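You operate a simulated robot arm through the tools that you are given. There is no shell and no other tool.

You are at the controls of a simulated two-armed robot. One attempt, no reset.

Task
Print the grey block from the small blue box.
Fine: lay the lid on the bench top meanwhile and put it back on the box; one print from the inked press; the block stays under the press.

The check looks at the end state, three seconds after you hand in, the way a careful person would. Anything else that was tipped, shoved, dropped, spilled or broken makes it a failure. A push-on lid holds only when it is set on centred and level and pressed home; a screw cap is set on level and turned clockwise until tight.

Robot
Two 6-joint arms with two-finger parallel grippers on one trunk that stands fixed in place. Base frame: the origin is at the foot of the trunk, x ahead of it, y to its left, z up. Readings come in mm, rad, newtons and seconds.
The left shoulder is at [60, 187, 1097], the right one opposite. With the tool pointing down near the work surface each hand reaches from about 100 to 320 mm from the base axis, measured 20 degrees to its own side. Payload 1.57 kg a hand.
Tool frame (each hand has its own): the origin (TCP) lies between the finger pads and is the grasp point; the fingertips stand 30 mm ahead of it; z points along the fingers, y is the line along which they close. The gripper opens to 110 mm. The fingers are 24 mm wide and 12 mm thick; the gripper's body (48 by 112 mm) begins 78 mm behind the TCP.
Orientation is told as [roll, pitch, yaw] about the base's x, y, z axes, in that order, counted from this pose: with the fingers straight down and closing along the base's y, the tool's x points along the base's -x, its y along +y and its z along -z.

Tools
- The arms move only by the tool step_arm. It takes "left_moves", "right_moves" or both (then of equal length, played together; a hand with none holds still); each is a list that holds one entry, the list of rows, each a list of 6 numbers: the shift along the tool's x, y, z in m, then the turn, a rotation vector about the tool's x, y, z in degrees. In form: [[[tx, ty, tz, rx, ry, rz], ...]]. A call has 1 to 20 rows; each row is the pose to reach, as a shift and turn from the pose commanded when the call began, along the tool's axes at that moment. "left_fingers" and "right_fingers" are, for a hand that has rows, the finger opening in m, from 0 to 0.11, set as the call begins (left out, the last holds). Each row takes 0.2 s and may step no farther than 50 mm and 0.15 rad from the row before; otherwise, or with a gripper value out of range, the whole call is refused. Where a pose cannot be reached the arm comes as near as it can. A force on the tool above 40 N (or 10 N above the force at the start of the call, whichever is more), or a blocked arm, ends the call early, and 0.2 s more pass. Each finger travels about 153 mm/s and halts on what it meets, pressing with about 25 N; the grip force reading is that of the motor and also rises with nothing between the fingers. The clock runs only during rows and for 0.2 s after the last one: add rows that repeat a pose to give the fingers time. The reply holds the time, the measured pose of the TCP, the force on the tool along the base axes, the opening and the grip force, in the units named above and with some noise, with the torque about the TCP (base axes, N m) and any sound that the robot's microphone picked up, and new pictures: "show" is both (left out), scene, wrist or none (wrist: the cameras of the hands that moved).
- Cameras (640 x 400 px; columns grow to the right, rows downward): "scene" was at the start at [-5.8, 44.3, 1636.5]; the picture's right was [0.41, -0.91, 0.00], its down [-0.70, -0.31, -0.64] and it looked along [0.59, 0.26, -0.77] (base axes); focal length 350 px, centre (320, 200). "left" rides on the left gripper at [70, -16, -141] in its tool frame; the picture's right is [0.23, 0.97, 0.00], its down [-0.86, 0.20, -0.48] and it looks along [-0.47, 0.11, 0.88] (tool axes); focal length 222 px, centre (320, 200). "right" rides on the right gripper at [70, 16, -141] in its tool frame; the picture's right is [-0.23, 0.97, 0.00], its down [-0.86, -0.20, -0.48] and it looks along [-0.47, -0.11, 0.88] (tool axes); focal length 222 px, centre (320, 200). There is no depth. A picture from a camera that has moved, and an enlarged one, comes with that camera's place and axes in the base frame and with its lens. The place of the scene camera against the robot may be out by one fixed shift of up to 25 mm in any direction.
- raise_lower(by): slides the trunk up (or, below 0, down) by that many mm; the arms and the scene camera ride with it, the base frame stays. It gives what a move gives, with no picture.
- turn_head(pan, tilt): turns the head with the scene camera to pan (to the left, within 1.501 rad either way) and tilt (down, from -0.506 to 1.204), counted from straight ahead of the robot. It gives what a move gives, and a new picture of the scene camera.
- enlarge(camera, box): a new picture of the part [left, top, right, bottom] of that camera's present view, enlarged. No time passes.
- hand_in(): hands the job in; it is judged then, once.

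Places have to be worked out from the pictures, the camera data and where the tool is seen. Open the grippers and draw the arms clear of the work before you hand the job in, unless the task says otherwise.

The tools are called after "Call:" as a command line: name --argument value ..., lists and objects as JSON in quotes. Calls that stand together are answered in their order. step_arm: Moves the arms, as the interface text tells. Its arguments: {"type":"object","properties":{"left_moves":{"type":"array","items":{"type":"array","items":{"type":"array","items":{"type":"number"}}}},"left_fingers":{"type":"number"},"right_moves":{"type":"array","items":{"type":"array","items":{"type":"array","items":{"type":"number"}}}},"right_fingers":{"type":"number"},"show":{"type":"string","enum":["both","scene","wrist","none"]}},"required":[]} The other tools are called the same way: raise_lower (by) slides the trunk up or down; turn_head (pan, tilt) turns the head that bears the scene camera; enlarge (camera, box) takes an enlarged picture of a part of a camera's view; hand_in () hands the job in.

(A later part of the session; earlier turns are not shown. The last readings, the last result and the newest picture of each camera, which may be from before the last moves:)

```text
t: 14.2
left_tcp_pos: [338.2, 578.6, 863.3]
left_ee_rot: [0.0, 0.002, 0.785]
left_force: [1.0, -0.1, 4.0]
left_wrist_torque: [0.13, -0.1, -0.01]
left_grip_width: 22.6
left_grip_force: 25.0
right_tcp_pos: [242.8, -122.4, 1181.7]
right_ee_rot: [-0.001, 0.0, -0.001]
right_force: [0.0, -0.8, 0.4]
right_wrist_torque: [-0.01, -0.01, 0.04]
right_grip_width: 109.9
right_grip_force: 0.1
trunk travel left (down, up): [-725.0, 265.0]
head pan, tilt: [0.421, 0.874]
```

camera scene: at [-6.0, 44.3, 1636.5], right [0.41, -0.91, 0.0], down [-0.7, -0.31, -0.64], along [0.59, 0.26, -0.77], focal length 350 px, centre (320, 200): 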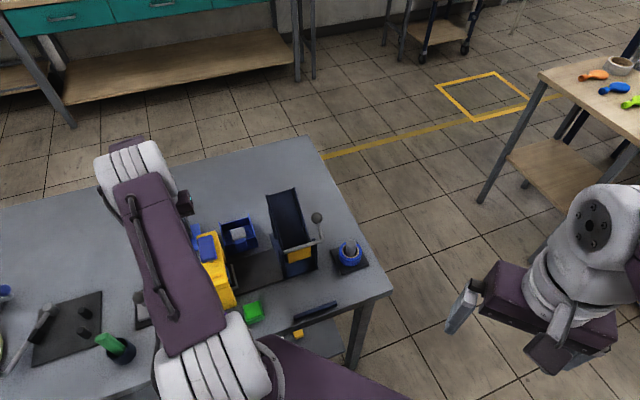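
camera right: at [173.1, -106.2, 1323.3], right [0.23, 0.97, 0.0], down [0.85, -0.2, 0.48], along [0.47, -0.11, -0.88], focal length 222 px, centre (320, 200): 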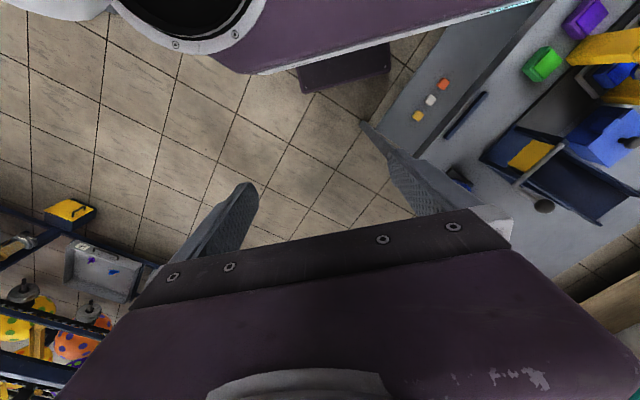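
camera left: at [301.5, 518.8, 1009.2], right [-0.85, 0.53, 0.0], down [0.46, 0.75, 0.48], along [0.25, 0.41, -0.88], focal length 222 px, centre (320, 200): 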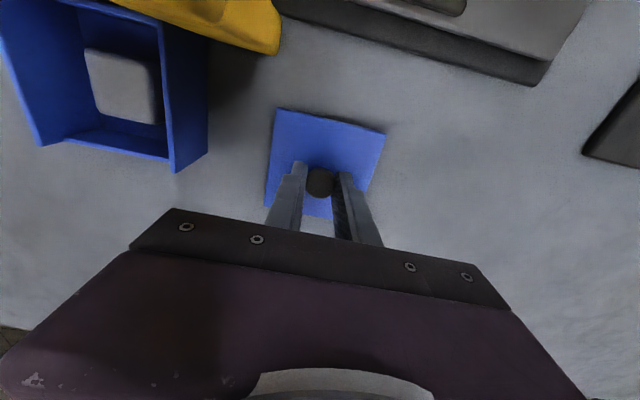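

The load is down to 4 N with the lid resting at TCP z ≈ 863. I'll open the fingers and then rise straight up.

Call:
step_arm --left_moves '[[[0.0, 0.0, 0.0, 0, 0, 0], [0.0, 0.0, 0.0, 0, 0, 0], [0.0, 0.0, -0.02, 0, 0, 0], [0.0, 0.0, -0.05, 0, 0, 0], [0.0, 0.0, -0.09, 0, 0, 0], [0.0, 0.0, -0.13, 0, 0, 0], [0.0, 0.0, -0.15, 0, 0, 0], [0.0, 0.0, -0.15, 0, 0, 0]]]' --left_fingers 0.06 --show "both"

Call:
enlarge --camera "left" --box '[130, 60, 370, 210]'

Call:
enlarge --camera "left" --box '[240, 0, 480, 150]'

```text
t: 16.0
left_tcp_pos: [339.7, 580.2, 1014.9]
left_ee_rot: [-0.001, 0.0, 0.786]
left_force: [0.1, -0.9, 0.6]
left_wrist_torque: [0.02, 0.01, -0.02]
left_grip_width: 60.1
left_grip_force: 0.1
right_tcp_pos: [243.8, -121.5, 1182.1]
right_ee_rot: [0.0, 0.0, 0.002]
right_force: [-0.3, 0.5, -0.3]
right_wrist_torque: [0.01, -0.01, 0.0]
right_grip_width: 110.1
right_grip_force: 0.2
trunk travel left (down, up): [-725.0, 265.0]
head pan, tilt: [0.421, 0.874]
camera scene: at [-5.7, 44.6, 1636.5], right [0.41, -0.91, 0.0], down [-0.7, -0.31, -0.64], along [0.59, 0.26, -0.77], focal length 350 px, centre (320, 200)
camera left: at [301.7, 518.8, 1156.1], right [-0.85, 0.53, 0.0], down [0.46, 0.75, 0.48], along [0.25, 0.41, -0.88], focal length 222 px, centre (320, 200)
```

scene: 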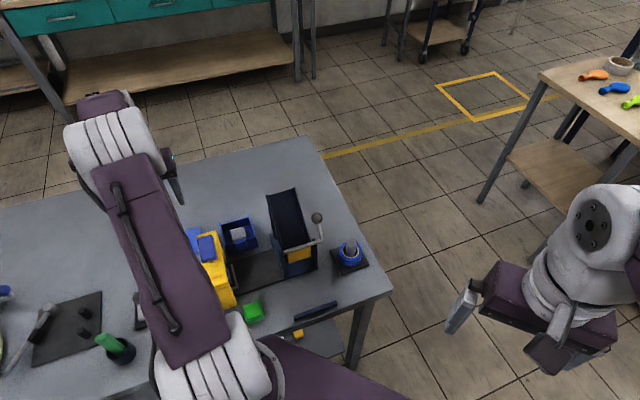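
left: 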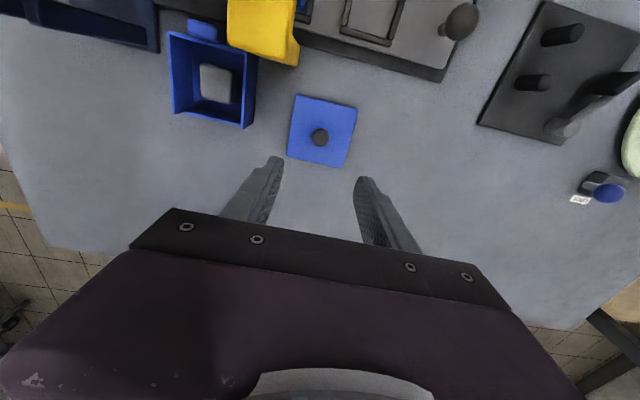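

```text
2.67 times, centred on (250, 135) of left
camera zoom: at [301.7, 518.8, 1156.1], right [-0.85, 0.53, 0.0], down [0.46, 0.75, 0.48], along [0.25, 0.41, -0.88], focal length 592 px, centre (507, 373)
```

zoom: 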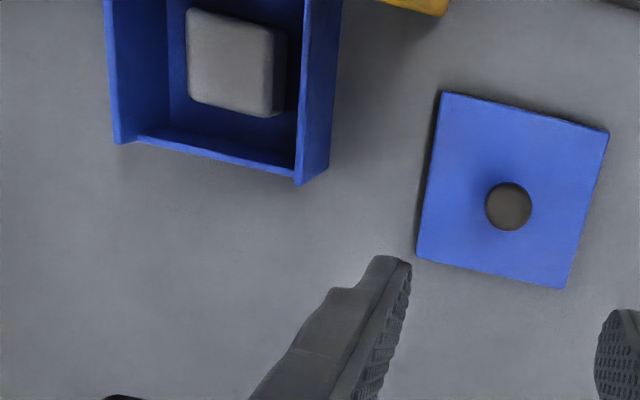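

```text
2.67 times, centred on (360, 75) of left
camera zoom: at [301.7, 518.8, 1156.1], right [-0.85, 0.53, 0.0], down [0.46, 0.75, 0.48], along [0.25, 0.41, -0.88], focal length 592 px, centre (213, 533)
```

zoom: 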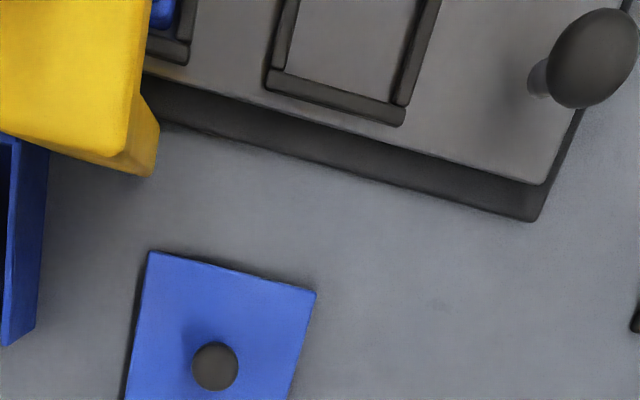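

The lid lies flat on the bench near (340, 580), and the grey block is about 40 mm square. I'll bring the hand back over the box and look straight in to find the block and the clearances.

Call:
step_arm --left_moves '[[[0.006, -0.03, 0.0, 0, 0, 0], [0.012, -0.06, 0.0, 0, 0, 0], [0.02, -0.09, 0.0, 0, 0, 0], [0.028, -0.12, 0.005, 0, 0, 0], [0.0345, -0.14, 0.015, 0, 0, 0], [0.0345, -0.14, 0.015, 0, 0, 0]]]' --show "wrist"

Call:
enlarge --camera "left" --box '[260, 80, 380, 155]'

Call:
enlarge --camera "left" --box '[260, 110, 380, 185]'

```text
t: 17.4
left_tcp_pos: [414.0, 456.5, 1000.2]
left_ee_rot: [0.0, 0.0, 0.785]
left_force: [-0.2, 0.3, -0.4]
left_wrist_torque: [-0.03, -0.01, 0.02]
left_grip_width: 60.0
left_grip_force: 0.0
right_tcp_pos: [241.9, -120.7, 1181.4]
right_ee_rot: [0.001, 0.0, 0.001]
right_force: [0.4, -0.3, -0.5]
right_wrist_torque: [-0.03, -0.01, -0.01]
right_grip_width: 110.0
right_grip_force: 0.2
trunk travel left (down, up): [-725.0, 265.0]
head pan, tilt: [0.421, 0.874]
camera left: at [376.2, 395.2, 1141.7], right [-0.85, 0.53, 0.0], down [0.46, 0.75, 0.48], along [0.25, 0.41, -0.88], focal length 222 px, centre (320, 200)
```

left: 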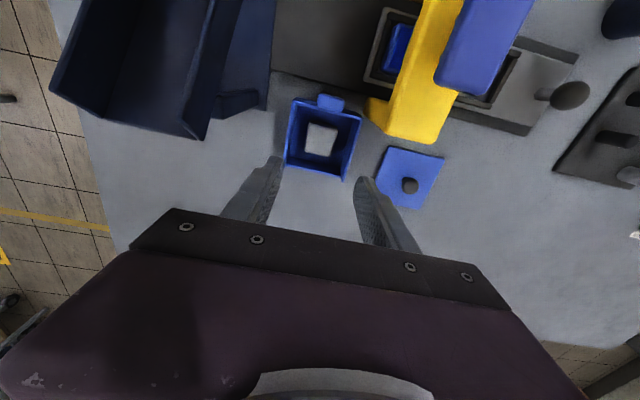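

```text
5.33 times, centred on (320, 118) of left
camera zoom: at [376.2, 395.2, 1141.7], right [-0.85, 0.53, 0.0], down [0.46, 0.75, 0.48], along [0.25, 0.41, -0.88], focal length 1185 px, centre (320, 640)
```

zoom: 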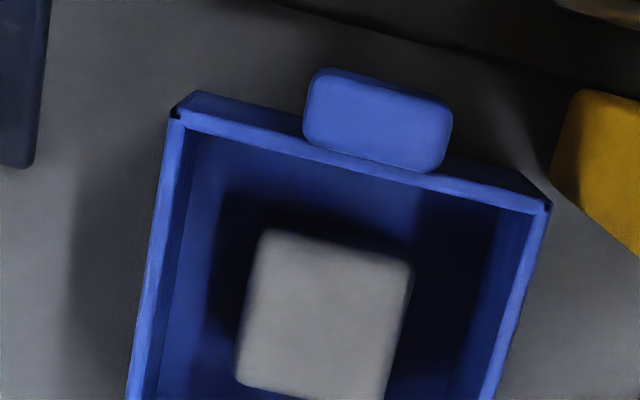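

```text
5.33 times, centred on (320, 148) of left
camera zoom: at [376.2, 395.2, 1141.7], right [-0.85, 0.53, 0.0], down [0.46, 0.75, 0.48], along [0.25, 0.41, -0.88], focal length 1185 px, centre (320, 480)
```

zoom: 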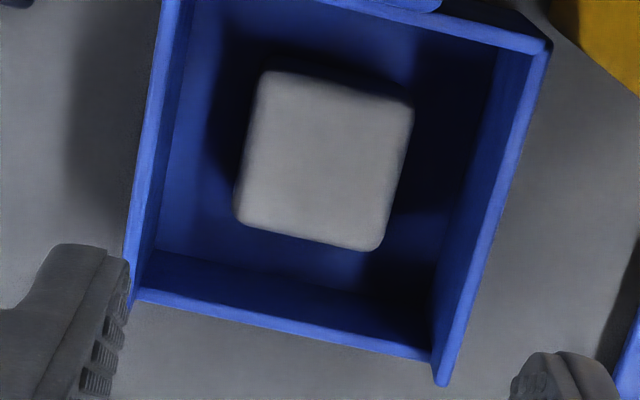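

Triangulating gives a block top near z 848 and about 38–40 mm wide, centred within 1 mm of the tool axis. The inner walls are about ±36 mm from the centre, so I'll set the fingers to 45 mm to pass between the block and the walls, and lower to TCP z ≈ 875 first to check.

Call:
step_arm --left_moves '[[[0.001, 0.0006, 0.03, 0, 0, 0], [0.001, 0.0006, 0.06, 0, 0, 0], [0.001, 0.0006, 0.085, 0, 0, 0], [0.001, 0.0006, 0.095, 0, 0, 0], [0.001, 0.0006, 0.095, 0, 0, 0]]]' --left_fingers 0.045 --show "wrist"

Call:
enlarge --camera "left" --box '[240, 90, 400, 190]'

Call:
enlarge --camera "scene" --box '[190, 190, 290, 260]'

```text
t: 18.6
left_tcp_pos: [412.9, 455.8, 902.5]
left_ee_rot: [0.0, 0.0, 0.785]
left_force: [0.4, -0.1, 0.0]
left_wrist_torque: [0.0, 0.0, 0.02]
left_grip_width: 44.9
left_grip_force: 0.0
right_tcp_pos: [243.1, -121.8, 1183.3]
right_ee_rot: [0.0, 0.0, -0.001]
right_force: [0.0, -1.2, -0.3]
right_wrist_torque: [0.02, 0.01, 0.03]
right_grip_width: 109.5
right_grip_force: 0.0
trunk travel left (down, up): [-725.0, 265.0]
head pan, tilt: [0.421, 0.874]
camera left: at [375.0, 394.3, 1045.2], right [-0.85, 0.53, 0.0], down [0.46, 0.75, 0.48], along [0.25, 0.41, -0.88], focal length 222 px, centre (320, 200)
```

left: 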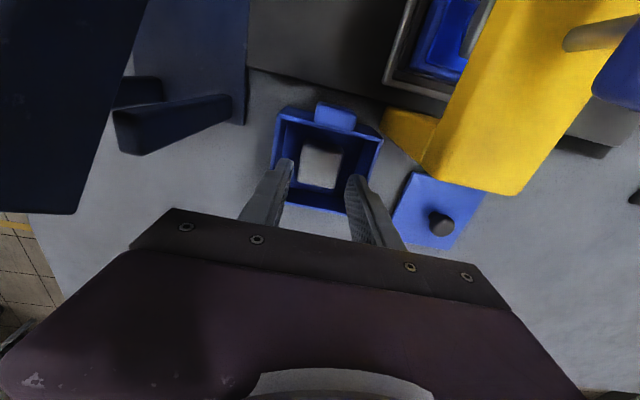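

```text
4.00 times, centred on (320, 140) of left
camera zoom: at [375.0, 394.3, 1045.2], right [-0.85, 0.53, 0.0], down [0.46, 0.75, 0.48], along [0.25, 0.41, -0.88], focal length 888 px, centre (320, 440)
```

zoom: 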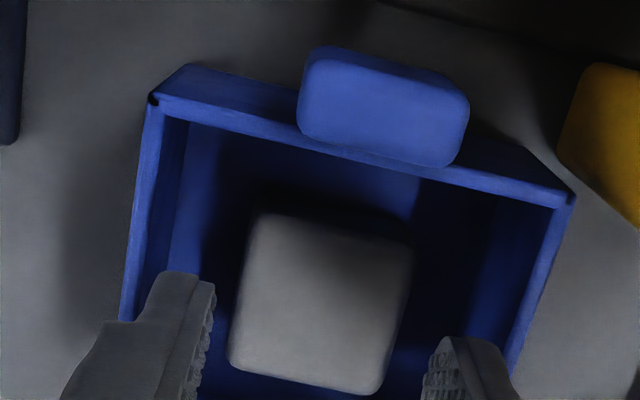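

```text
5.71 times, centred on (240, 225) of scene
camera zoom: at [-5.9, 44.2, 1636.5], right [0.41, -0.91, 0.0], down [-0.7, -0.31, -0.64], along [0.59, 0.26, -0.77], focal length 2000 px, centre (777, 57)
```

zoom: 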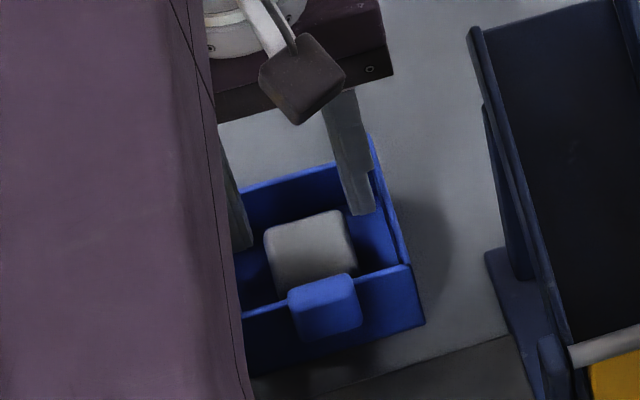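

Projecting the fingertips into this view shows about 2–3 mm of clearance to both side walls. I'll go down in small steps and watch the force.

Call:
step_arm --left_moves '[[[0.0, 0.0, 0.004, 0, 0, 0], [0.0, 0.0, 0.008, 0, 0, 0], [0.0, 0.0, 0.012, 0, 0, 0]]]' --show "wrist"

Call:
enlarge --camera "left" --box '[240, 110, 400, 210]'

```text
t: 19.4
left_tcp_pos: [412.1, 456.2, 890.7]
left_ee_rot: [0.0, 0.0, 0.784]
left_force: [-0.3, 0.0, 1.0]
left_wrist_torque: [0.01, -0.06, -0.01]
left_grip_width: 45.2
left_grip_force: 0.0
right_tcp_pos: [243.4, -119.8, 1182.2]
right_ee_rot: [-0.001, 0.002, 0.0]
right_force: [-0.3, 0.0, 0.9]
right_wrist_torque: [-0.01, 0.02, 0.01]
right_grip_width: 110.0
right_grip_force: 0.1
trunk travel left (down, up): [-725.0, 265.0]
head pan, tilt: [0.421, 0.874]
camera left: at [375.3, 394.8, 1033.6], right [-0.85, 0.53, 0.0], down [0.46, 0.75, 0.48], along [0.25, 0.41, -0.88], focal length 222 px, centre (320, 200)
```

left: 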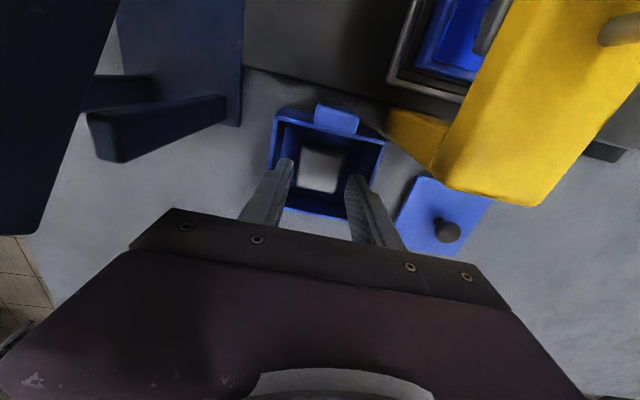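

```text
4.00 times, centred on (320, 160) of left
camera zoom: at [375.3, 394.8, 1033.6], right [-0.85, 0.53, 0.0], down [0.46, 0.75, 0.48], along [0.25, 0.41, -0.88], focal length 888 px, centre (320, 360)
```

zoom: 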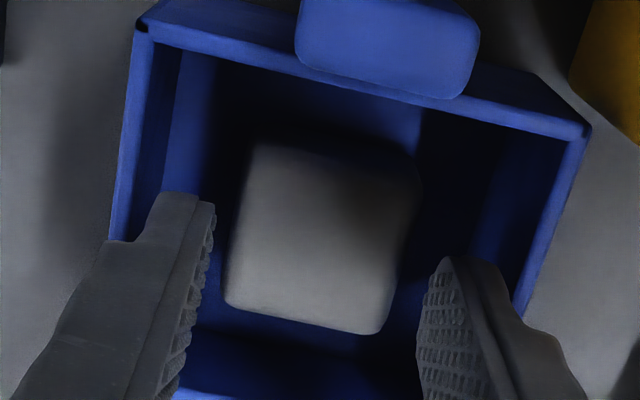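

I notice the fingers are thicker a little way above their tips, so I need to check whether that thicker part would catch the box walls. I'll enlarge both views before going deeper.

Call:
enlarge --camera "scene" --box '[225, 195, 275, 235]'

Call:
enlarge --camera "left" --box '[250, 130, 322, 175]'

Call:
enlarge --camera "left" --box '[330, 140, 402, 185]'

```text
10.00 times, centred on (250, 215) of scene
camera zoom: at [-5.7, 44.4, 1636.5], right [0.41, -0.91, 0.0], down [-0.7, -0.31, -0.64], along [0.59, 0.26, -0.77], focal length 3500 px, centre (1020, 50)
```

zoom: 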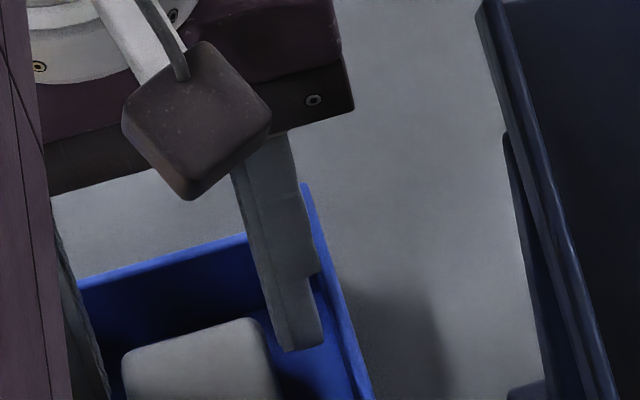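

```text
8.89 times, centred on (286, 152) of left
camera zoom: at [375.3, 394.8, 1033.6], right [-0.85, 0.53, 0.0], down [0.46, 0.75, 0.48], along [0.25, 0.41, -0.88], focal length 1974 px, centre (622, 622)
```

zoom: 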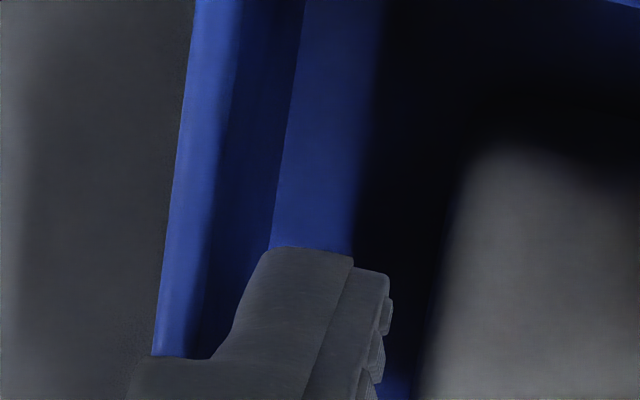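

```text
8.89 times, centred on (366, 162) of left
camera zoom: at [375.3, 394.8, 1033.6], right [-0.85, 0.53, 0.0], down [0.46, 0.75, 0.48], along [0.25, 0.41, -0.88], focal length 1974 px, centre (-89, 533)
```

zoom: 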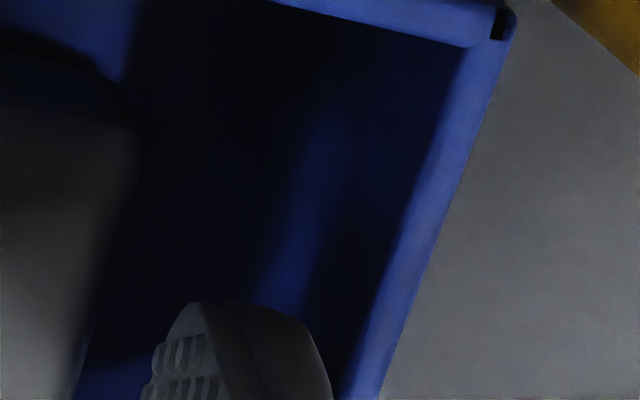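

The finger's thicker part starts roughly at the TCP level and may meet the wall tops near z 870. I'll step down gently and see whether any contact force appears before reaching a good grip depth.

Call:
step_arm --left_moves '[[[0.0, 0.0, 0.004, 0, 0, 0], [0.0, 0.0, 0.008, 0, 0, 0], [0.0, 0.0, 0.012, 0, 0, 0], [0.0, 0.0, 0.015, 0, 0, 0]]]' --show "none"

Call:
step_arm --left_moves '[[[0.0, 0.0, 0.001, 0, 0, 0], [0.0, 0.0, 0.002, 0, 0, 0]]]' --show "none"

Call:
step_arm --left_moves '[[[0.0, 0.0, 0.001, 0, 0, 0], [0.0, 0.0, 0.002, 0, 0, 0]]]' --show "wrist"

Call:
enlarge --camera "left" --box '[240, 120, 400, 220]'

Call:
enlarge --camera "scene" --box '[225, 195, 275, 235]'

```text
t: 20.4
left_tcp_pos: [414.4, 455.9, 877.7]
left_ee_rot: [0.0, -0.001, 0.786]
left_force: [-0.5, -0.1, -1.0]
left_wrist_torque: [0.02, -0.04, -0.03]
left_grip_width: 44.9
left_grip_force: 0.0
right_tcp_pos: [243.0, -120.5, 1182.0]
right_ee_rot: [0.0, 0.0, 0.002]
right_force: [-0.2, 0.4, 0.3]
right_wrist_torque: [-0.02, 0.02, -0.01]
right_grip_width: 110.2
right_grip_force: 0.0
trunk travel left (down, up): [-725.0, 265.0]
head pan, tilt: [0.421, 0.874]
```

```text
t: 21.0
left_tcp_pos: [412.7, 455.3, 875.3]
left_ee_rot: [0.0, 0.002, 0.787]
left_force: [0.4, -0.3, 0.0]
left_wrist_torque: [0.03, -0.02, 0.05]
left_grip_width: 44.9
left_grip_force: 0.0
right_tcp_pos: [243.2, -120.5, 1182.0]
right_ee_rot: [0.0, 0.0, 0.0]
right_force: [-0.4, -0.6, 1.3]
right_wrist_torque: [-0.02, -0.02, 0.04]
right_grip_width: 109.9
right_grip_force: 0.1
trunk travel left (down, up): [-725.0, 265.0]
head pan, tilt: [0.421, 0.874]
```

```text
t: 21.6
left_tcp_pos: [411.0, 455.6, 873.0]
left_ee_rot: [0.001, -0.001, 0.786]
left_force: [0.3, 0.0, 0.3]
left_wrist_torque: [0.01, 0.02, 0.0]
left_grip_width: 44.9
left_grip_force: 0.0
right_tcp_pos: [243.2, -120.6, 1182.5]
right_ee_rot: [-0.001, 0.001, -0.001]
right_force: [0.2, 0.4, 0.6]
right_wrist_torque: [-0.04, 0.02, 0.0]
right_grip_width: 109.8
right_grip_force: 0.0
trunk travel left (down, up): [-725.0, 265.0]
head pan, tilt: [0.421, 0.874]
camera left: at [374.4, 395.3, 1015.1], right [-0.85, 0.53, 0.0], down [0.46, 0.75, 0.48], along [0.25, 0.41, -0.88], focal length 222 px, centre (320, 200)
```

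left: 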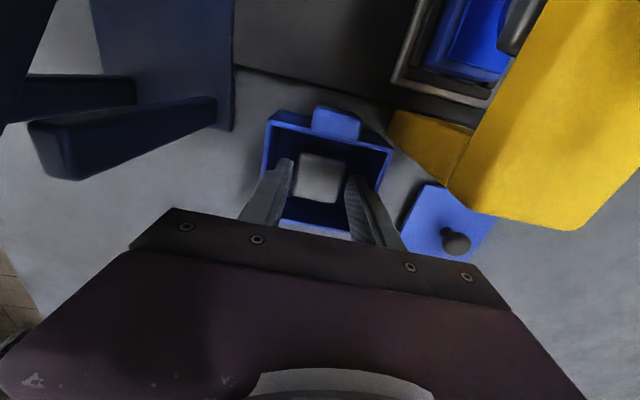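

```text
4.00 times, centred on (320, 170) of left
camera zoom: at [374.4, 395.3, 1015.1], right [-0.85, 0.53, 0.0], down [0.46, 0.75, 0.48], along [0.25, 0.41, -0.88], focal length 888 px, centre (320, 320)
```

zoom: 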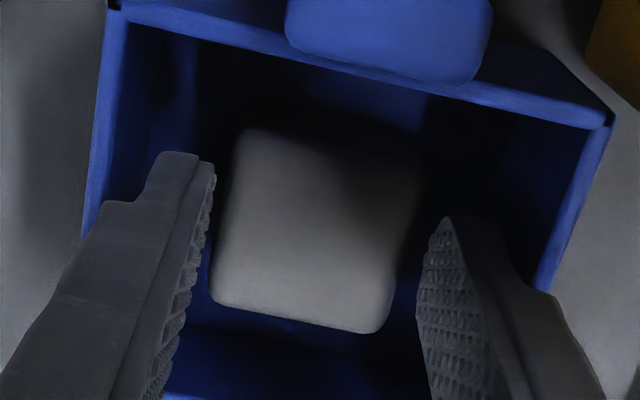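

```text
10.00 times, centred on (250, 215) of scene
camera zoom: at [-5.8, 44.4, 1636.5], right [0.41, -0.91, 0.0], down [-0.7, -0.31, -0.64], along [0.59, 0.26, -0.77], focal length 3500 px, centre (1020, 50)
```

zoom: 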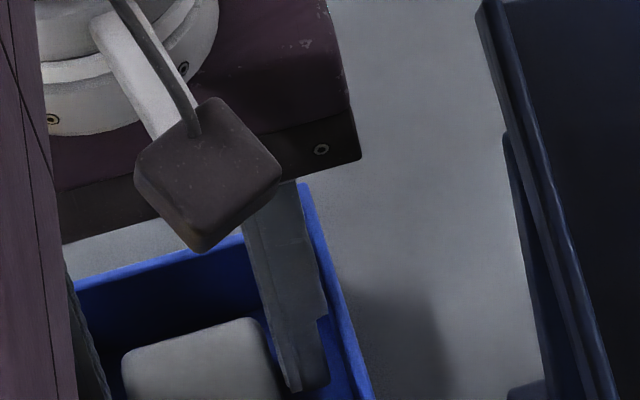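

Still no contact at TCP z ≈ 873. I'll keep going in 1 mm steps.

Call:
step_arm --left_moves '[[[0.0, 0.0, 0.001, 0, 0, 0], [0.0, 0.0, 0.002, 0, 0, 0]]]' --show "none"

Call:
step_arm --left_moves '[[[0.0, 0.0, 0.001, 0, 0, 0], [0.0, 0.0, 0.002, 0, 0, 0]]]' --show "none"

Call:
step_arm --left_moves '[[[0.0, 0.0, 0.001, 0, 0, 0], [0.0, 0.0, 0.002, 0, 0, 0]]]' --show "none"

Call:
enlarge --camera "scene" --box '[225, 195, 275, 235]'

Call:
enlarge --camera "left" --box '[240, 120, 400, 220]'

```text
t: 22.2
left_tcp_pos: [411.4, 455.8, 871.8]
left_ee_rot: [0.001, 0.0, 0.786]
left_force: [-0.3, -0.5, -0.4]
left_wrist_torque: [-0.03, 0.0, 0.0]
left_grip_width: 44.9
left_grip_force: 0.1
right_tcp_pos: [243.5, -122.5, 1182.3]
right_ee_rot: [-0.001, 0.0, 0.0]
right_force: [-0.4, 0.0, 1.2]
right_wrist_torque: [0.0, 0.02, 0.02]
right_grip_width: 110.1
right_grip_force: 0.0
trunk travel left (down, up): [-725.0, 265.0]
head pan, tilt: [0.421, 0.874]
```

```text
t: 22.8
left_tcp_pos: [412.9, 457.2, 868.6]
left_ee_rot: [0.0, 0.001, 0.785]
left_force: [-0.2, -0.4, -0.2]
left_wrist_torque: [-0.03, 0.0, -0.02]
left_grip_width: 45.2
left_grip_force: 0.0
right_tcp_pos: [244.0, -120.2, 1182.0]
right_ee_rot: [0.0, -0.001, -0.002]
right_force: [-0.6, -0.7, -0.5]
right_wrist_torque: [0.01, -0.02, -0.02]
right_grip_width: 110.0
right_grip_force: 0.0
trunk travel left (down, up): [-725.0, 265.0]
head pan, tilt: [0.421, 0.874]
```

```text
t: 23.4
left_tcp_pos: [412.1, 456.8, 867.2]
left_ee_rot: [-0.002, -0.001, 0.787]
left_force: [0.5, 0.4, 0.9]
left_wrist_torque: [-0.02, 0.0, -0.01]
left_grip_width: 44.9
left_grip_force: 0.0
right_tcp_pos: [242.9, -122.1, 1182.1]
right_ee_rot: [-0.002, 0.001, 0.001]
right_force: [-0.3, 0.6, 0.7]
right_wrist_torque: [0.0, -0.02, 0.04]
right_grip_width: 110.2
right_grip_force: 0.0
trunk travel left (down, up): [-725.0, 265.0]
head pan, tilt: [0.421, 0.874]
```

```text
10.00 times, centred on (250, 215) of scene
camera zoom: at [-5.8, 44.4, 1636.5], right [0.41, -0.91, 0.0], down [-0.7, -0.31, -0.64], along [0.59, 0.26, -0.77], focal length 3500 px, centre (1020, 50)
```

zoom: 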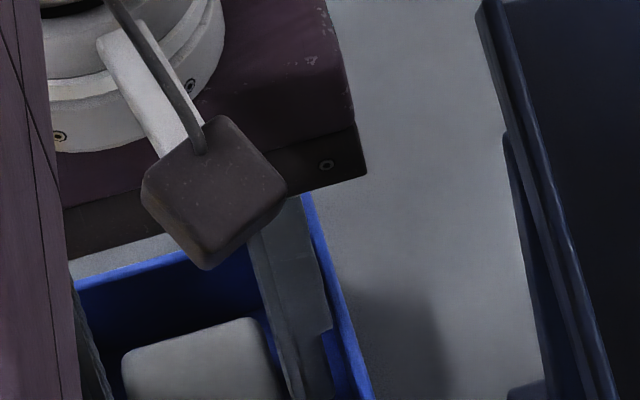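

```text
4.00 times, centred on (320, 170) of left
camera zoom: at [374.6, 395.1, 1008.7], right [-0.85, 0.53, 0.0], down [0.46, 0.75, 0.48], along [0.25, 0.41, -0.88], focal length 888 px, centre (320, 320)
```

zoom: 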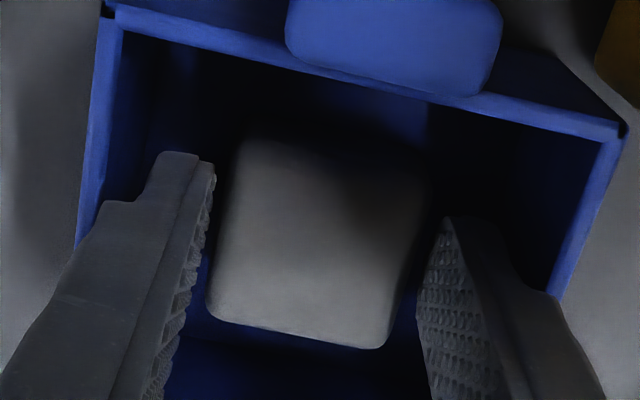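

No contact yet, with the tips about 10 mm below the block's top. I'll go 4 mm deeper and then close.

Call:
step_arm --left_moves '[[[0.0, 0.0, 0.001, 0, 0, 0], [0.0, 0.0, 0.002, 0, 0, 0]]]' --show "none"

Call:
step_arm --left_moves '[[[0.0, 0.0, 0.001, 0, 0, 0], [0.0, 0.0, 0.002, 0, 0, 0]]]' --show "none"

Call:
step_arm --left_moves '[[[0.0, 0.0, 0.0, 0, 0, 0], [0.0, 0.0, 0.0, 0, 0, 0], [0.0, 0.0, 0.0, 0, 0, 0]]]' --left_fingers 0.0 --show "wrist"

Call:
enlarge --camera "left" --box '[240, 120, 400, 220]'

```text
t: 24.0
left_tcp_pos: [412.7, 456.1, 864.8]
left_ee_rot: [0.002, -0.001, 0.787]
left_force: [0.1, -0.4, -0.5]
left_wrist_torque: [0.01, -0.01, 0.02]
left_grip_width: 45.0
left_grip_force: 0.0
right_tcp_pos: [244.0, -120.1, 1182.0]
right_ee_rot: [-0.001, 0.0, 0.001]
right_force: [-0.2, -0.2, -0.9]
right_wrist_torque: [-0.02, 0.0, -0.02]
right_grip_width: 110.1
right_grip_force: 0.0
trunk travel left (down, up): [-725.0, 265.0]
head pan, tilt: [0.421, 0.874]
```

```text
t: 24.6
left_tcp_pos: [412.5, 457.4, 864.0]
left_ee_rot: [0.0, 0.0, 0.785]
left_force: [0.1, 0.2, 0.4]
left_wrist_torque: [-0.01, -0.02, 0.03]
left_grip_width: 45.1
left_grip_force: 0.1
right_tcp_pos: [241.9, -121.3, 1181.1]
right_ee_rot: [0.0, 0.001, 0.0]
right_force: [0.4, 0.4, 0.1]
right_wrist_torque: [0.01, -0.03, -0.02]
right_grip_width: 110.1
right_grip_force: 0.0
trunk travel left (down, up): [-725.0, 265.0]
head pan, tilt: [0.421, 0.874]
```

```text
t: 25.4
left_tcp_pos: [411.8, 455.7, 862.6]
left_ee_rot: [0.001, 0.0, 0.786]
left_force: [-0.6, -0.5, 0.5]
left_wrist_torque: [0.0, -0.02, 0.01]
left_grip_width: 38.8
left_grip_force: 25.4
right_tcp_pos: [242.1, -121.5, 1182.4]
right_ee_rot: [0.002, 0.0, 0.0]
right_force: [-0.1, -0.7, -0.4]
right_wrist_torque: [-0.01, -0.04, -0.01]
right_grip_width: 109.8
right_grip_force: 0.1
trunk travel left (down, up): [-725.0, 265.0]
head pan, tilt: [0.421, 0.874]
camera left: at [374.8, 395.0, 1005.1], right [-0.85, 0.53, 0.0], down [0.46, 0.75, 0.48], along [0.25, 0.41, -0.88], focal length 222 px, centre (320, 200)
```

left: 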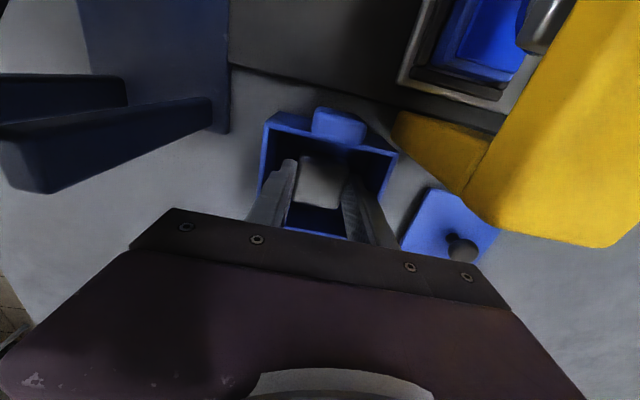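

```text
4.00 times, centred on (320, 170) of left
camera zoom: at [374.8, 395.0, 1005.1], right [-0.85, 0.53, 0.0], down [0.46, 0.75, 0.48], along [0.25, 0.41, -0.88], focal length 888 px, centre (320, 320)
```

zoom: 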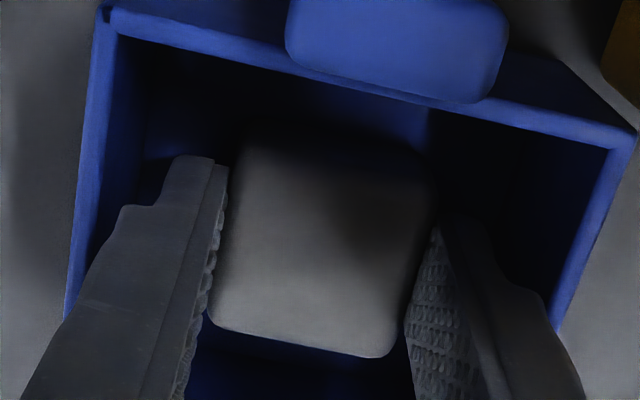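

The block is held, with the grip reading 38.8 mm at 25 N. I'll lift it straight out.

Call:
step_arm --left_moves '[[[0.0, 0.0, -0.005, 0, 0, 0], [0.0, 0.0, -0.015, 0, 0, 0], [0.0, 0.0, -0.03, 0, 0, 0], [0.0, 0.0, -0.055, 0, 0, 0], [0.0, 0.0, -0.085, 0, 0, 0], [0.0, 0.0, -0.115, 0, 0, 0], [0.0, 0.0, -0.14, 0, 0, 0], [0.0, 0.0, -0.14, 0, 0, 0]]]' --show "both"

Call:
enlarge --camera "left" --box '[240, 90, 400, 190]'

Call:
enlarge --camera "scene" --box '[190, 170, 290, 260]'

```text
t: 27.2
left_tcp_pos: [412.2, 457.3, 1003.4]
left_ee_rot: [0.0, 0.0, 0.785]
left_force: [0.9, -0.5, -0.1]
left_wrist_torque: [0.0, -0.02, -0.01]
left_grip_width: 39.0
left_grip_force: 24.9
right_tcp_pos: [244.1, -121.2, 1181.2]
right_ee_rot: [0.0, 0.001, 0.0]
right_force: [-0.7, -0.1, -0.1]
right_wrist_torque: [0.0, 0.0, -0.02]
right_grip_width: 109.7
right_grip_force: 0.0
trunk travel left (down, up): [-725.0, 265.0]
head pan, tilt: [0.421, 0.874]
camera scene: at [-5.4, 44.7, 1636.5], right [0.41, -0.91, 0.0], down [-0.7, -0.31, -0.64], along [0.59, 0.26, -0.77], focal length 350 px, centre (320, 200)
camera left: at [374.8, 395.8, 1145.2], right [-0.85, 0.53, 0.0], down [0.46, 0.75, 0.48], along [0.25, 0.41, -0.88], focal length 222 px, centre (320, 200)
```

scene: 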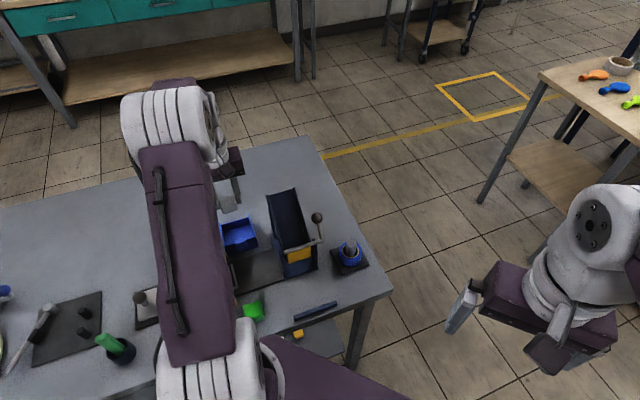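
left: 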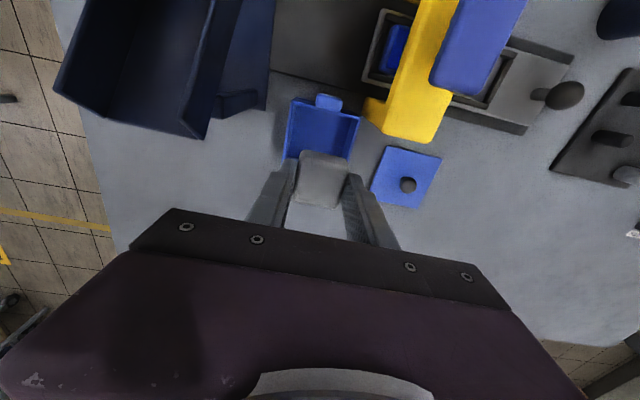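

```text
4.00 times, centred on (320, 140) of left
camera zoom: at [374.8, 395.8, 1145.2], right [-0.85, 0.53, 0.0], down [0.46, 0.75, 0.48], along [0.25, 0.41, -0.88], focal length 888 px, centre (320, 440)
```

zoom: 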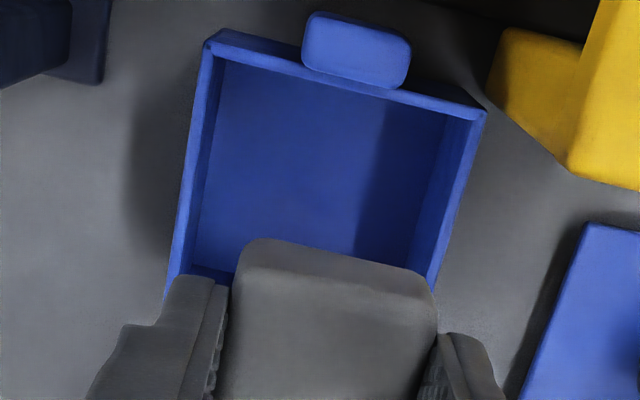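

```text
4.44 times, centred on (240, 215) of scene
camera zoom: at [-5.4, 44.7, 1636.5], right [0.41, -0.91, 0.0], down [-0.7, -0.31, -0.64], along [0.59, 0.26, -0.77], focal length 1555 px, centre (676, 133)
```

zoom: 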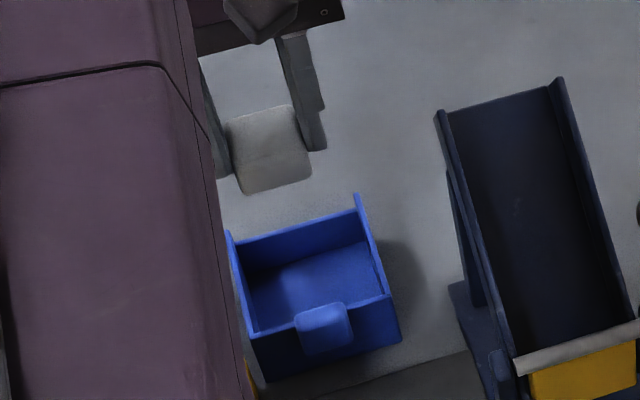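

The block is out and the box stayed in place, empty. I'll carry the block around the outer end of the press and stop short of the empty nest to measure it.

Call:
step_arm --left_moves '[[[-0.01, 0.03, 0.0, 0, 0, 0], [-0.015, 0.07, 0.0, 0, 0, 0], [-0.015, 0.11, 0.0, 0, 0, 0], [-0.01, 0.145, 0.0, 0, 0, 0], [0.015, 0.165, 0.0, 0, 0, 0], [0.025, 0.165, 0.0, 0, 0, 0], [0.025, 0.165, 0.0, 0, 0, 0]]]' --show "both"

Call:
enlarge --camera "left" --box '[240, 20, 400, 120]'

Call:
enlarge --camera "left" --box '[160, 0, 480, 200]'

```text
t: 28.8
left_tcp_pos: [277.4, 556.0, 1003.4]
left_ee_rot: [0.0, 0.001, 0.787]
left_force: [-0.1, -0.3, -0.3]
left_wrist_torque: [-0.04, -0.03, -0.05]
left_grip_width: 38.9
left_grip_force: 24.8
right_tcp_pos: [244.0, -119.4, 1181.5]
right_ee_rot: [0.001, 0.0, -0.002]
right_force: [0.3, 0.1, 0.4]
right_wrist_torque: [-0.02, 0.0, 0.0]
right_grip_width: 110.2
right_grip_force: 0.0
trunk travel left (down, up): [-725.0, 265.0]
head pan, tilt: [0.421, 0.874]
camera scene: at [-5.6, 45.1, 1636.5], right [0.41, -0.91, 0.0], down [-0.7, -0.31, -0.64], along [0.59, 0.26, -0.77], focal length 350 px, centre (320, 200)
camera left: at [240.1, 494.9, 1144.4], right [-0.85, 0.53, 0.0], down [0.46, 0.75, 0.48], along [0.25, 0.41, -0.88], focal length 222 px, centre (320, 200)
```

scene: 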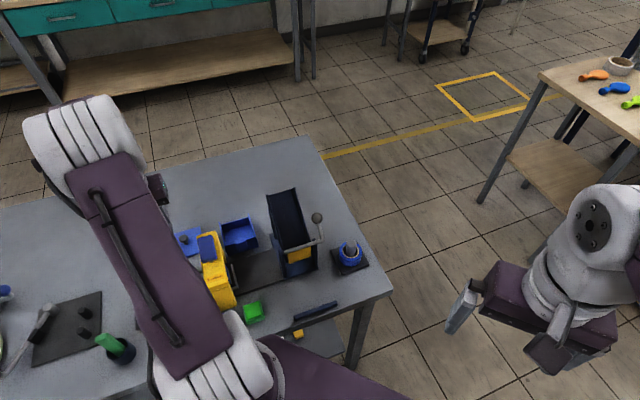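
left: 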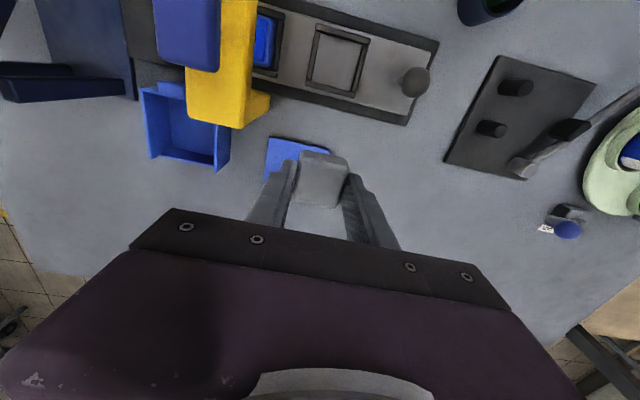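

```text
4.00 times, centred on (320, 70) of left
camera zoom: at [240.1, 494.9, 1144.4], right [-0.85, 0.53, 0.0], down [0.46, 0.75, 0.48], along [0.25, 0.41, -0.88], focal length 888 px, centre (320, 720)
```

zoom: 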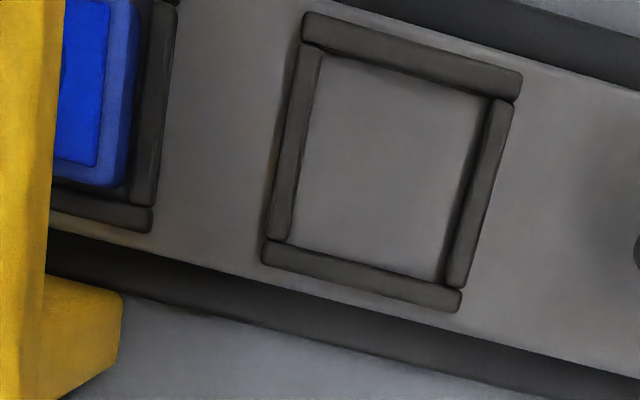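

```text
2.00 times, centred on (320, 100) of left
camera zoom: at [240.1, 494.9, 1144.4], right [-0.85, 0.53, 0.0], down [0.46, 0.75, 0.48], along [0.25, 0.41, -0.88], focal length 444 px, centre (320, 400)
```

zoom: 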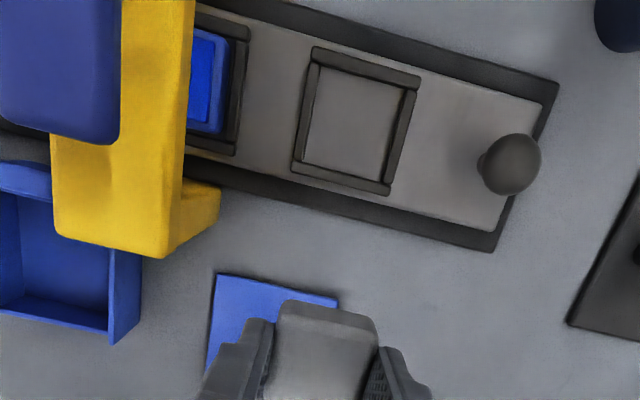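

The nest centre works out near [214, 490, 837], about 91 mm toward the base along the tool's x, and its opening is roughly 50 mm. Before placing, I'll enlarge the held block to find its height and how it sits in the fingers.

Call:
enlarge --camera "left" --box '[280, 140, 360, 190]'

Call:
enlarge --camera "left" --box '[280, 170, 376, 230]'

Call:
enlarge --camera "scene" --box '[150, 200, 270, 320]'

```text
8.00 times, centred on (320, 165) of left
camera zoom: at [240.1, 494.9, 1144.4], right [-0.85, 0.53, 0.0], down [0.46, 0.75, 0.48], along [0.25, 0.41, -0.88], focal length 1777 px, centre (320, 480)
```

zoom: 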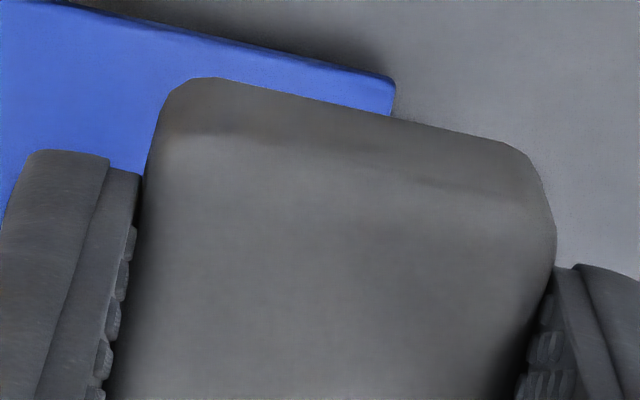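

```text
6.67 times, centred on (328, 200) of left
camera zoom: at [240.1, 494.9, 1144.4], right [-0.85, 0.53, 0.0], down [0.46, 0.75, 0.48], along [0.25, 0.41, -0.88], focal length 1481 px, centre (267, 200)
```

zoom: 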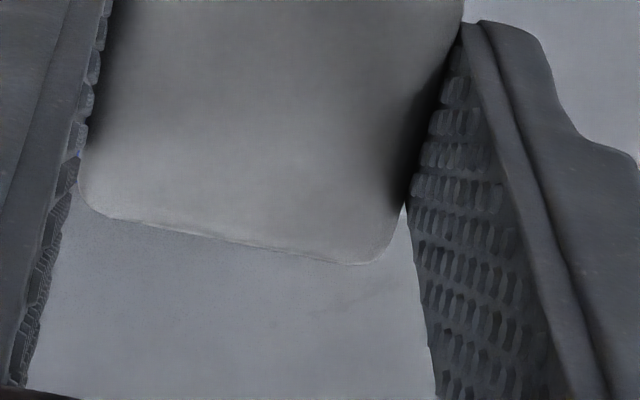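

```text
3.33 times, centred on (210, 260) of scene
camera zoom: at [-5.6, 45.1, 1636.5], right [0.41, -0.91, 0.0], down [-0.7, -0.31, -0.64], along [0.59, 0.26, -0.77], focal length 1166 px, centre (687, 0)
```

zoom: 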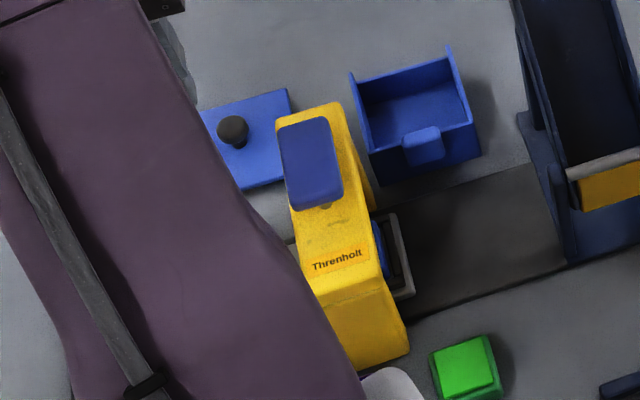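

The block turns out to be about 39 × 39 × 20 mm, centred in the fingers, with its bottom about 36 mm below the TCP. I'll move it over the nest and lower partway.

Call:
step_arm --left_moves '[[[0.03, -0.0003, 0.0, 0, 0, 0], [0.06, -0.0006, 0.0, 0, 0, 0], [0.0915, -0.0008, 0.0, 0, 0, 0], [0.0915, -0.0008, 0.03, 0, 0, 0], [0.0915, -0.0008, 0.06, 0, 0, 0], [0.0915, -0.0008, 0.09, 0, 0, 0], [0.0915, -0.0008, 0.105, 0, 0, 0], [0.0915, -0.0008, 0.105, 0, 0, 0]]]' --show "both"

Call:
enlarge --camera "left" --box '[240, 110, 400, 210]'

```text
t: 30.6
left_tcp_pos: [214.5, 489.8, 897.9]
left_ee_rot: [0.0, -0.001, 0.786]
left_force: [0.4, -0.3, -0.3]
left_wrist_torque: [0.01, 0.0, -0.01]
left_grip_width: 38.8
left_grip_force: 25.1
right_tcp_pos: [243.6, -120.6, 1182.9]
right_ee_rot: [-0.001, 0.001, -0.001]
right_force: [0.9, 0.5, -0.7]
right_wrist_torque: [-0.03, -0.01, -0.02]
right_grip_width: 109.9
right_grip_force: 0.1
trunk travel left (down, up): [-725.0, 265.0]
head pan, tilt: [0.421, 0.874]
camera scene: at [-6.1, 44.1, 1636.5], right [0.41, -0.91, 0.0], down [-0.7, -0.31, -0.64], along [0.59, 0.26, -0.77], focal length 350 px, centre (320, 200)
camera left: at [177.1, 428.3, 1039.6], right [-0.85, 0.53, 0.0], down [0.46, 0.75, 0.48], along [0.25, 0.41, -0.88], focal length 222 px, centre (320, 200)
```

scene: 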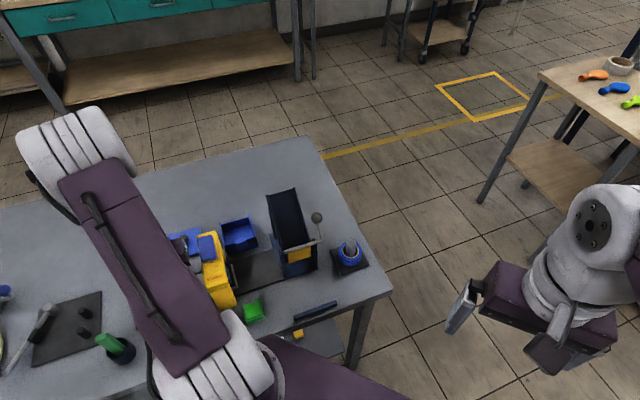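
left: 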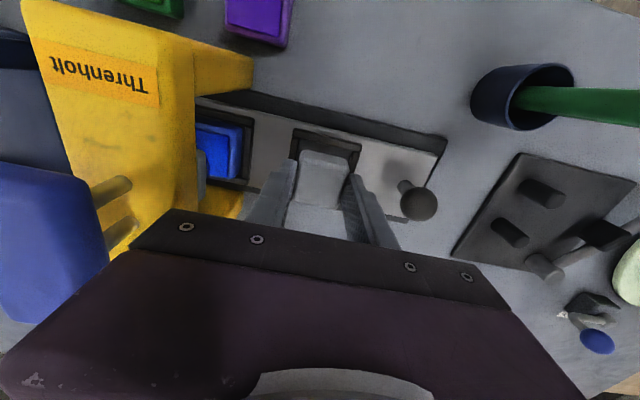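

```text
4.00 times, centred on (320, 160) of left
camera zoom: at [177.1, 428.3, 1039.6], right [-0.85, 0.53, 0.0], down [0.46, 0.75, 0.48], along [0.25, 0.41, -0.88], focal length 888 px, centre (320, 360)
```

zoom: 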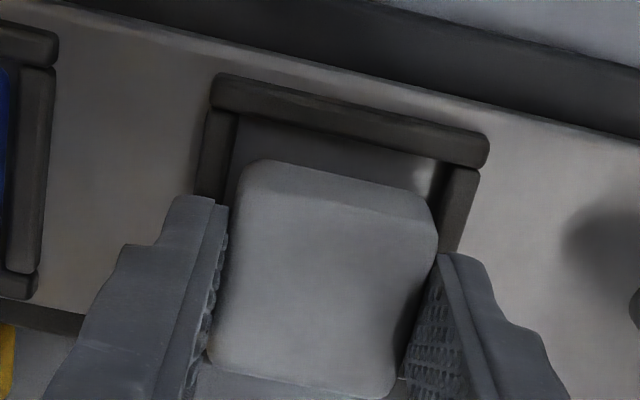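

In this closer view the nest centre lies about 3 mm toward +v and 1.5 mm toward +tool y from the block. I'll correct by (−2.5, +1.3) mm and lower to just above the rim.

Call:
step_arm --left_moves '[[[-0.0025, 0.0013, 0.0, 0, 0, 0], [-0.0025, 0.0013, 0.01, 0, 0, 0], [-0.0025, 0.0013, 0.02, 0, 0, 0], [-0.0025, 0.0013, 0.025, 0, 0, 0], [-0.0025, 0.0013, 0.025, 0, 0, 0]]]' --show "wrist"

Call:
enlarge --camera "left" --box '[240, 110, 400, 210]'

```text
t: 31.8
left_tcp_pos: [216.2, 491.9, 878.0]
left_ee_rot: [0.004, -0.01, 0.786]
left_force: [-0.6, -6.4, 30.1]
left_wrist_torque: [-0.9, -0.08, -0.02]
left_grip_width: 39.0
left_grip_force: 24.4
right_tcp_pos: [240.7, -125.4, 1182.3]
right_ee_rot: [0.003, -0.002, -0.002]
right_force: [-0.6, -0.4, 0.5]
right_wrist_torque: [0.01, -0.01, -0.02]
right_grip_width: 109.8
right_grip_force: 0.1
trunk travel left (down, up): [-725.0, 265.0]
head pan, tilt: [0.421, 0.874]
stopped in row 5 (left hand): the force on the tool passed its limit at 46 N (the readings are from after the stop); the commanded pose is now the measured one
camera left: at [177.3, 429.6, 1018.9], right [-0.85, 0.53, 0.0], down [0.46, 0.74, 0.49], along [0.26, 0.42, -0.87], focal length 222 px, centre (320, 200)
```

left: 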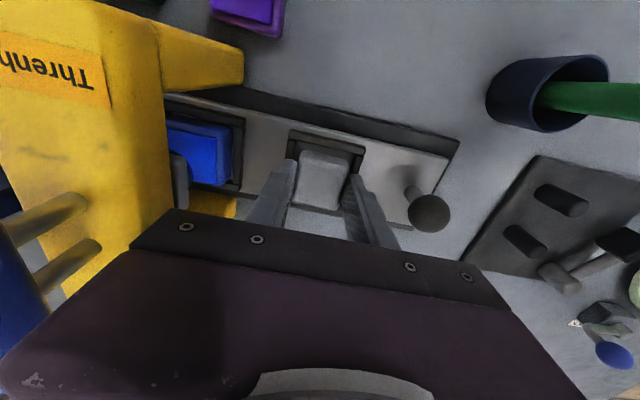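

```text
4.00 times, centred on (320, 160) of left
camera zoom: at [177.3, 429.6, 1018.9], right [-0.85, 0.53, 0.0], down [0.46, 0.74, 0.49], along [0.26, 0.42, -0.87], focal length 888 px, centre (320, 360)
```

zoom: 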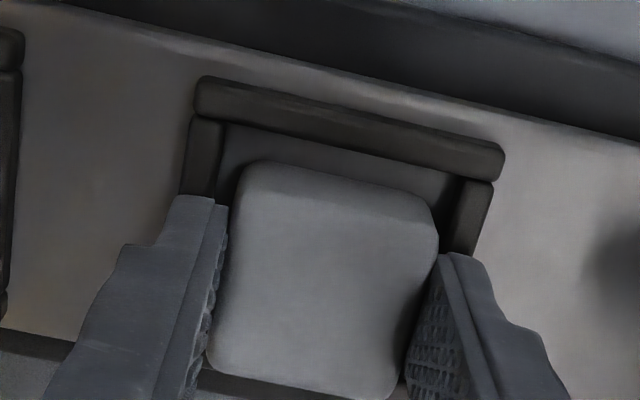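

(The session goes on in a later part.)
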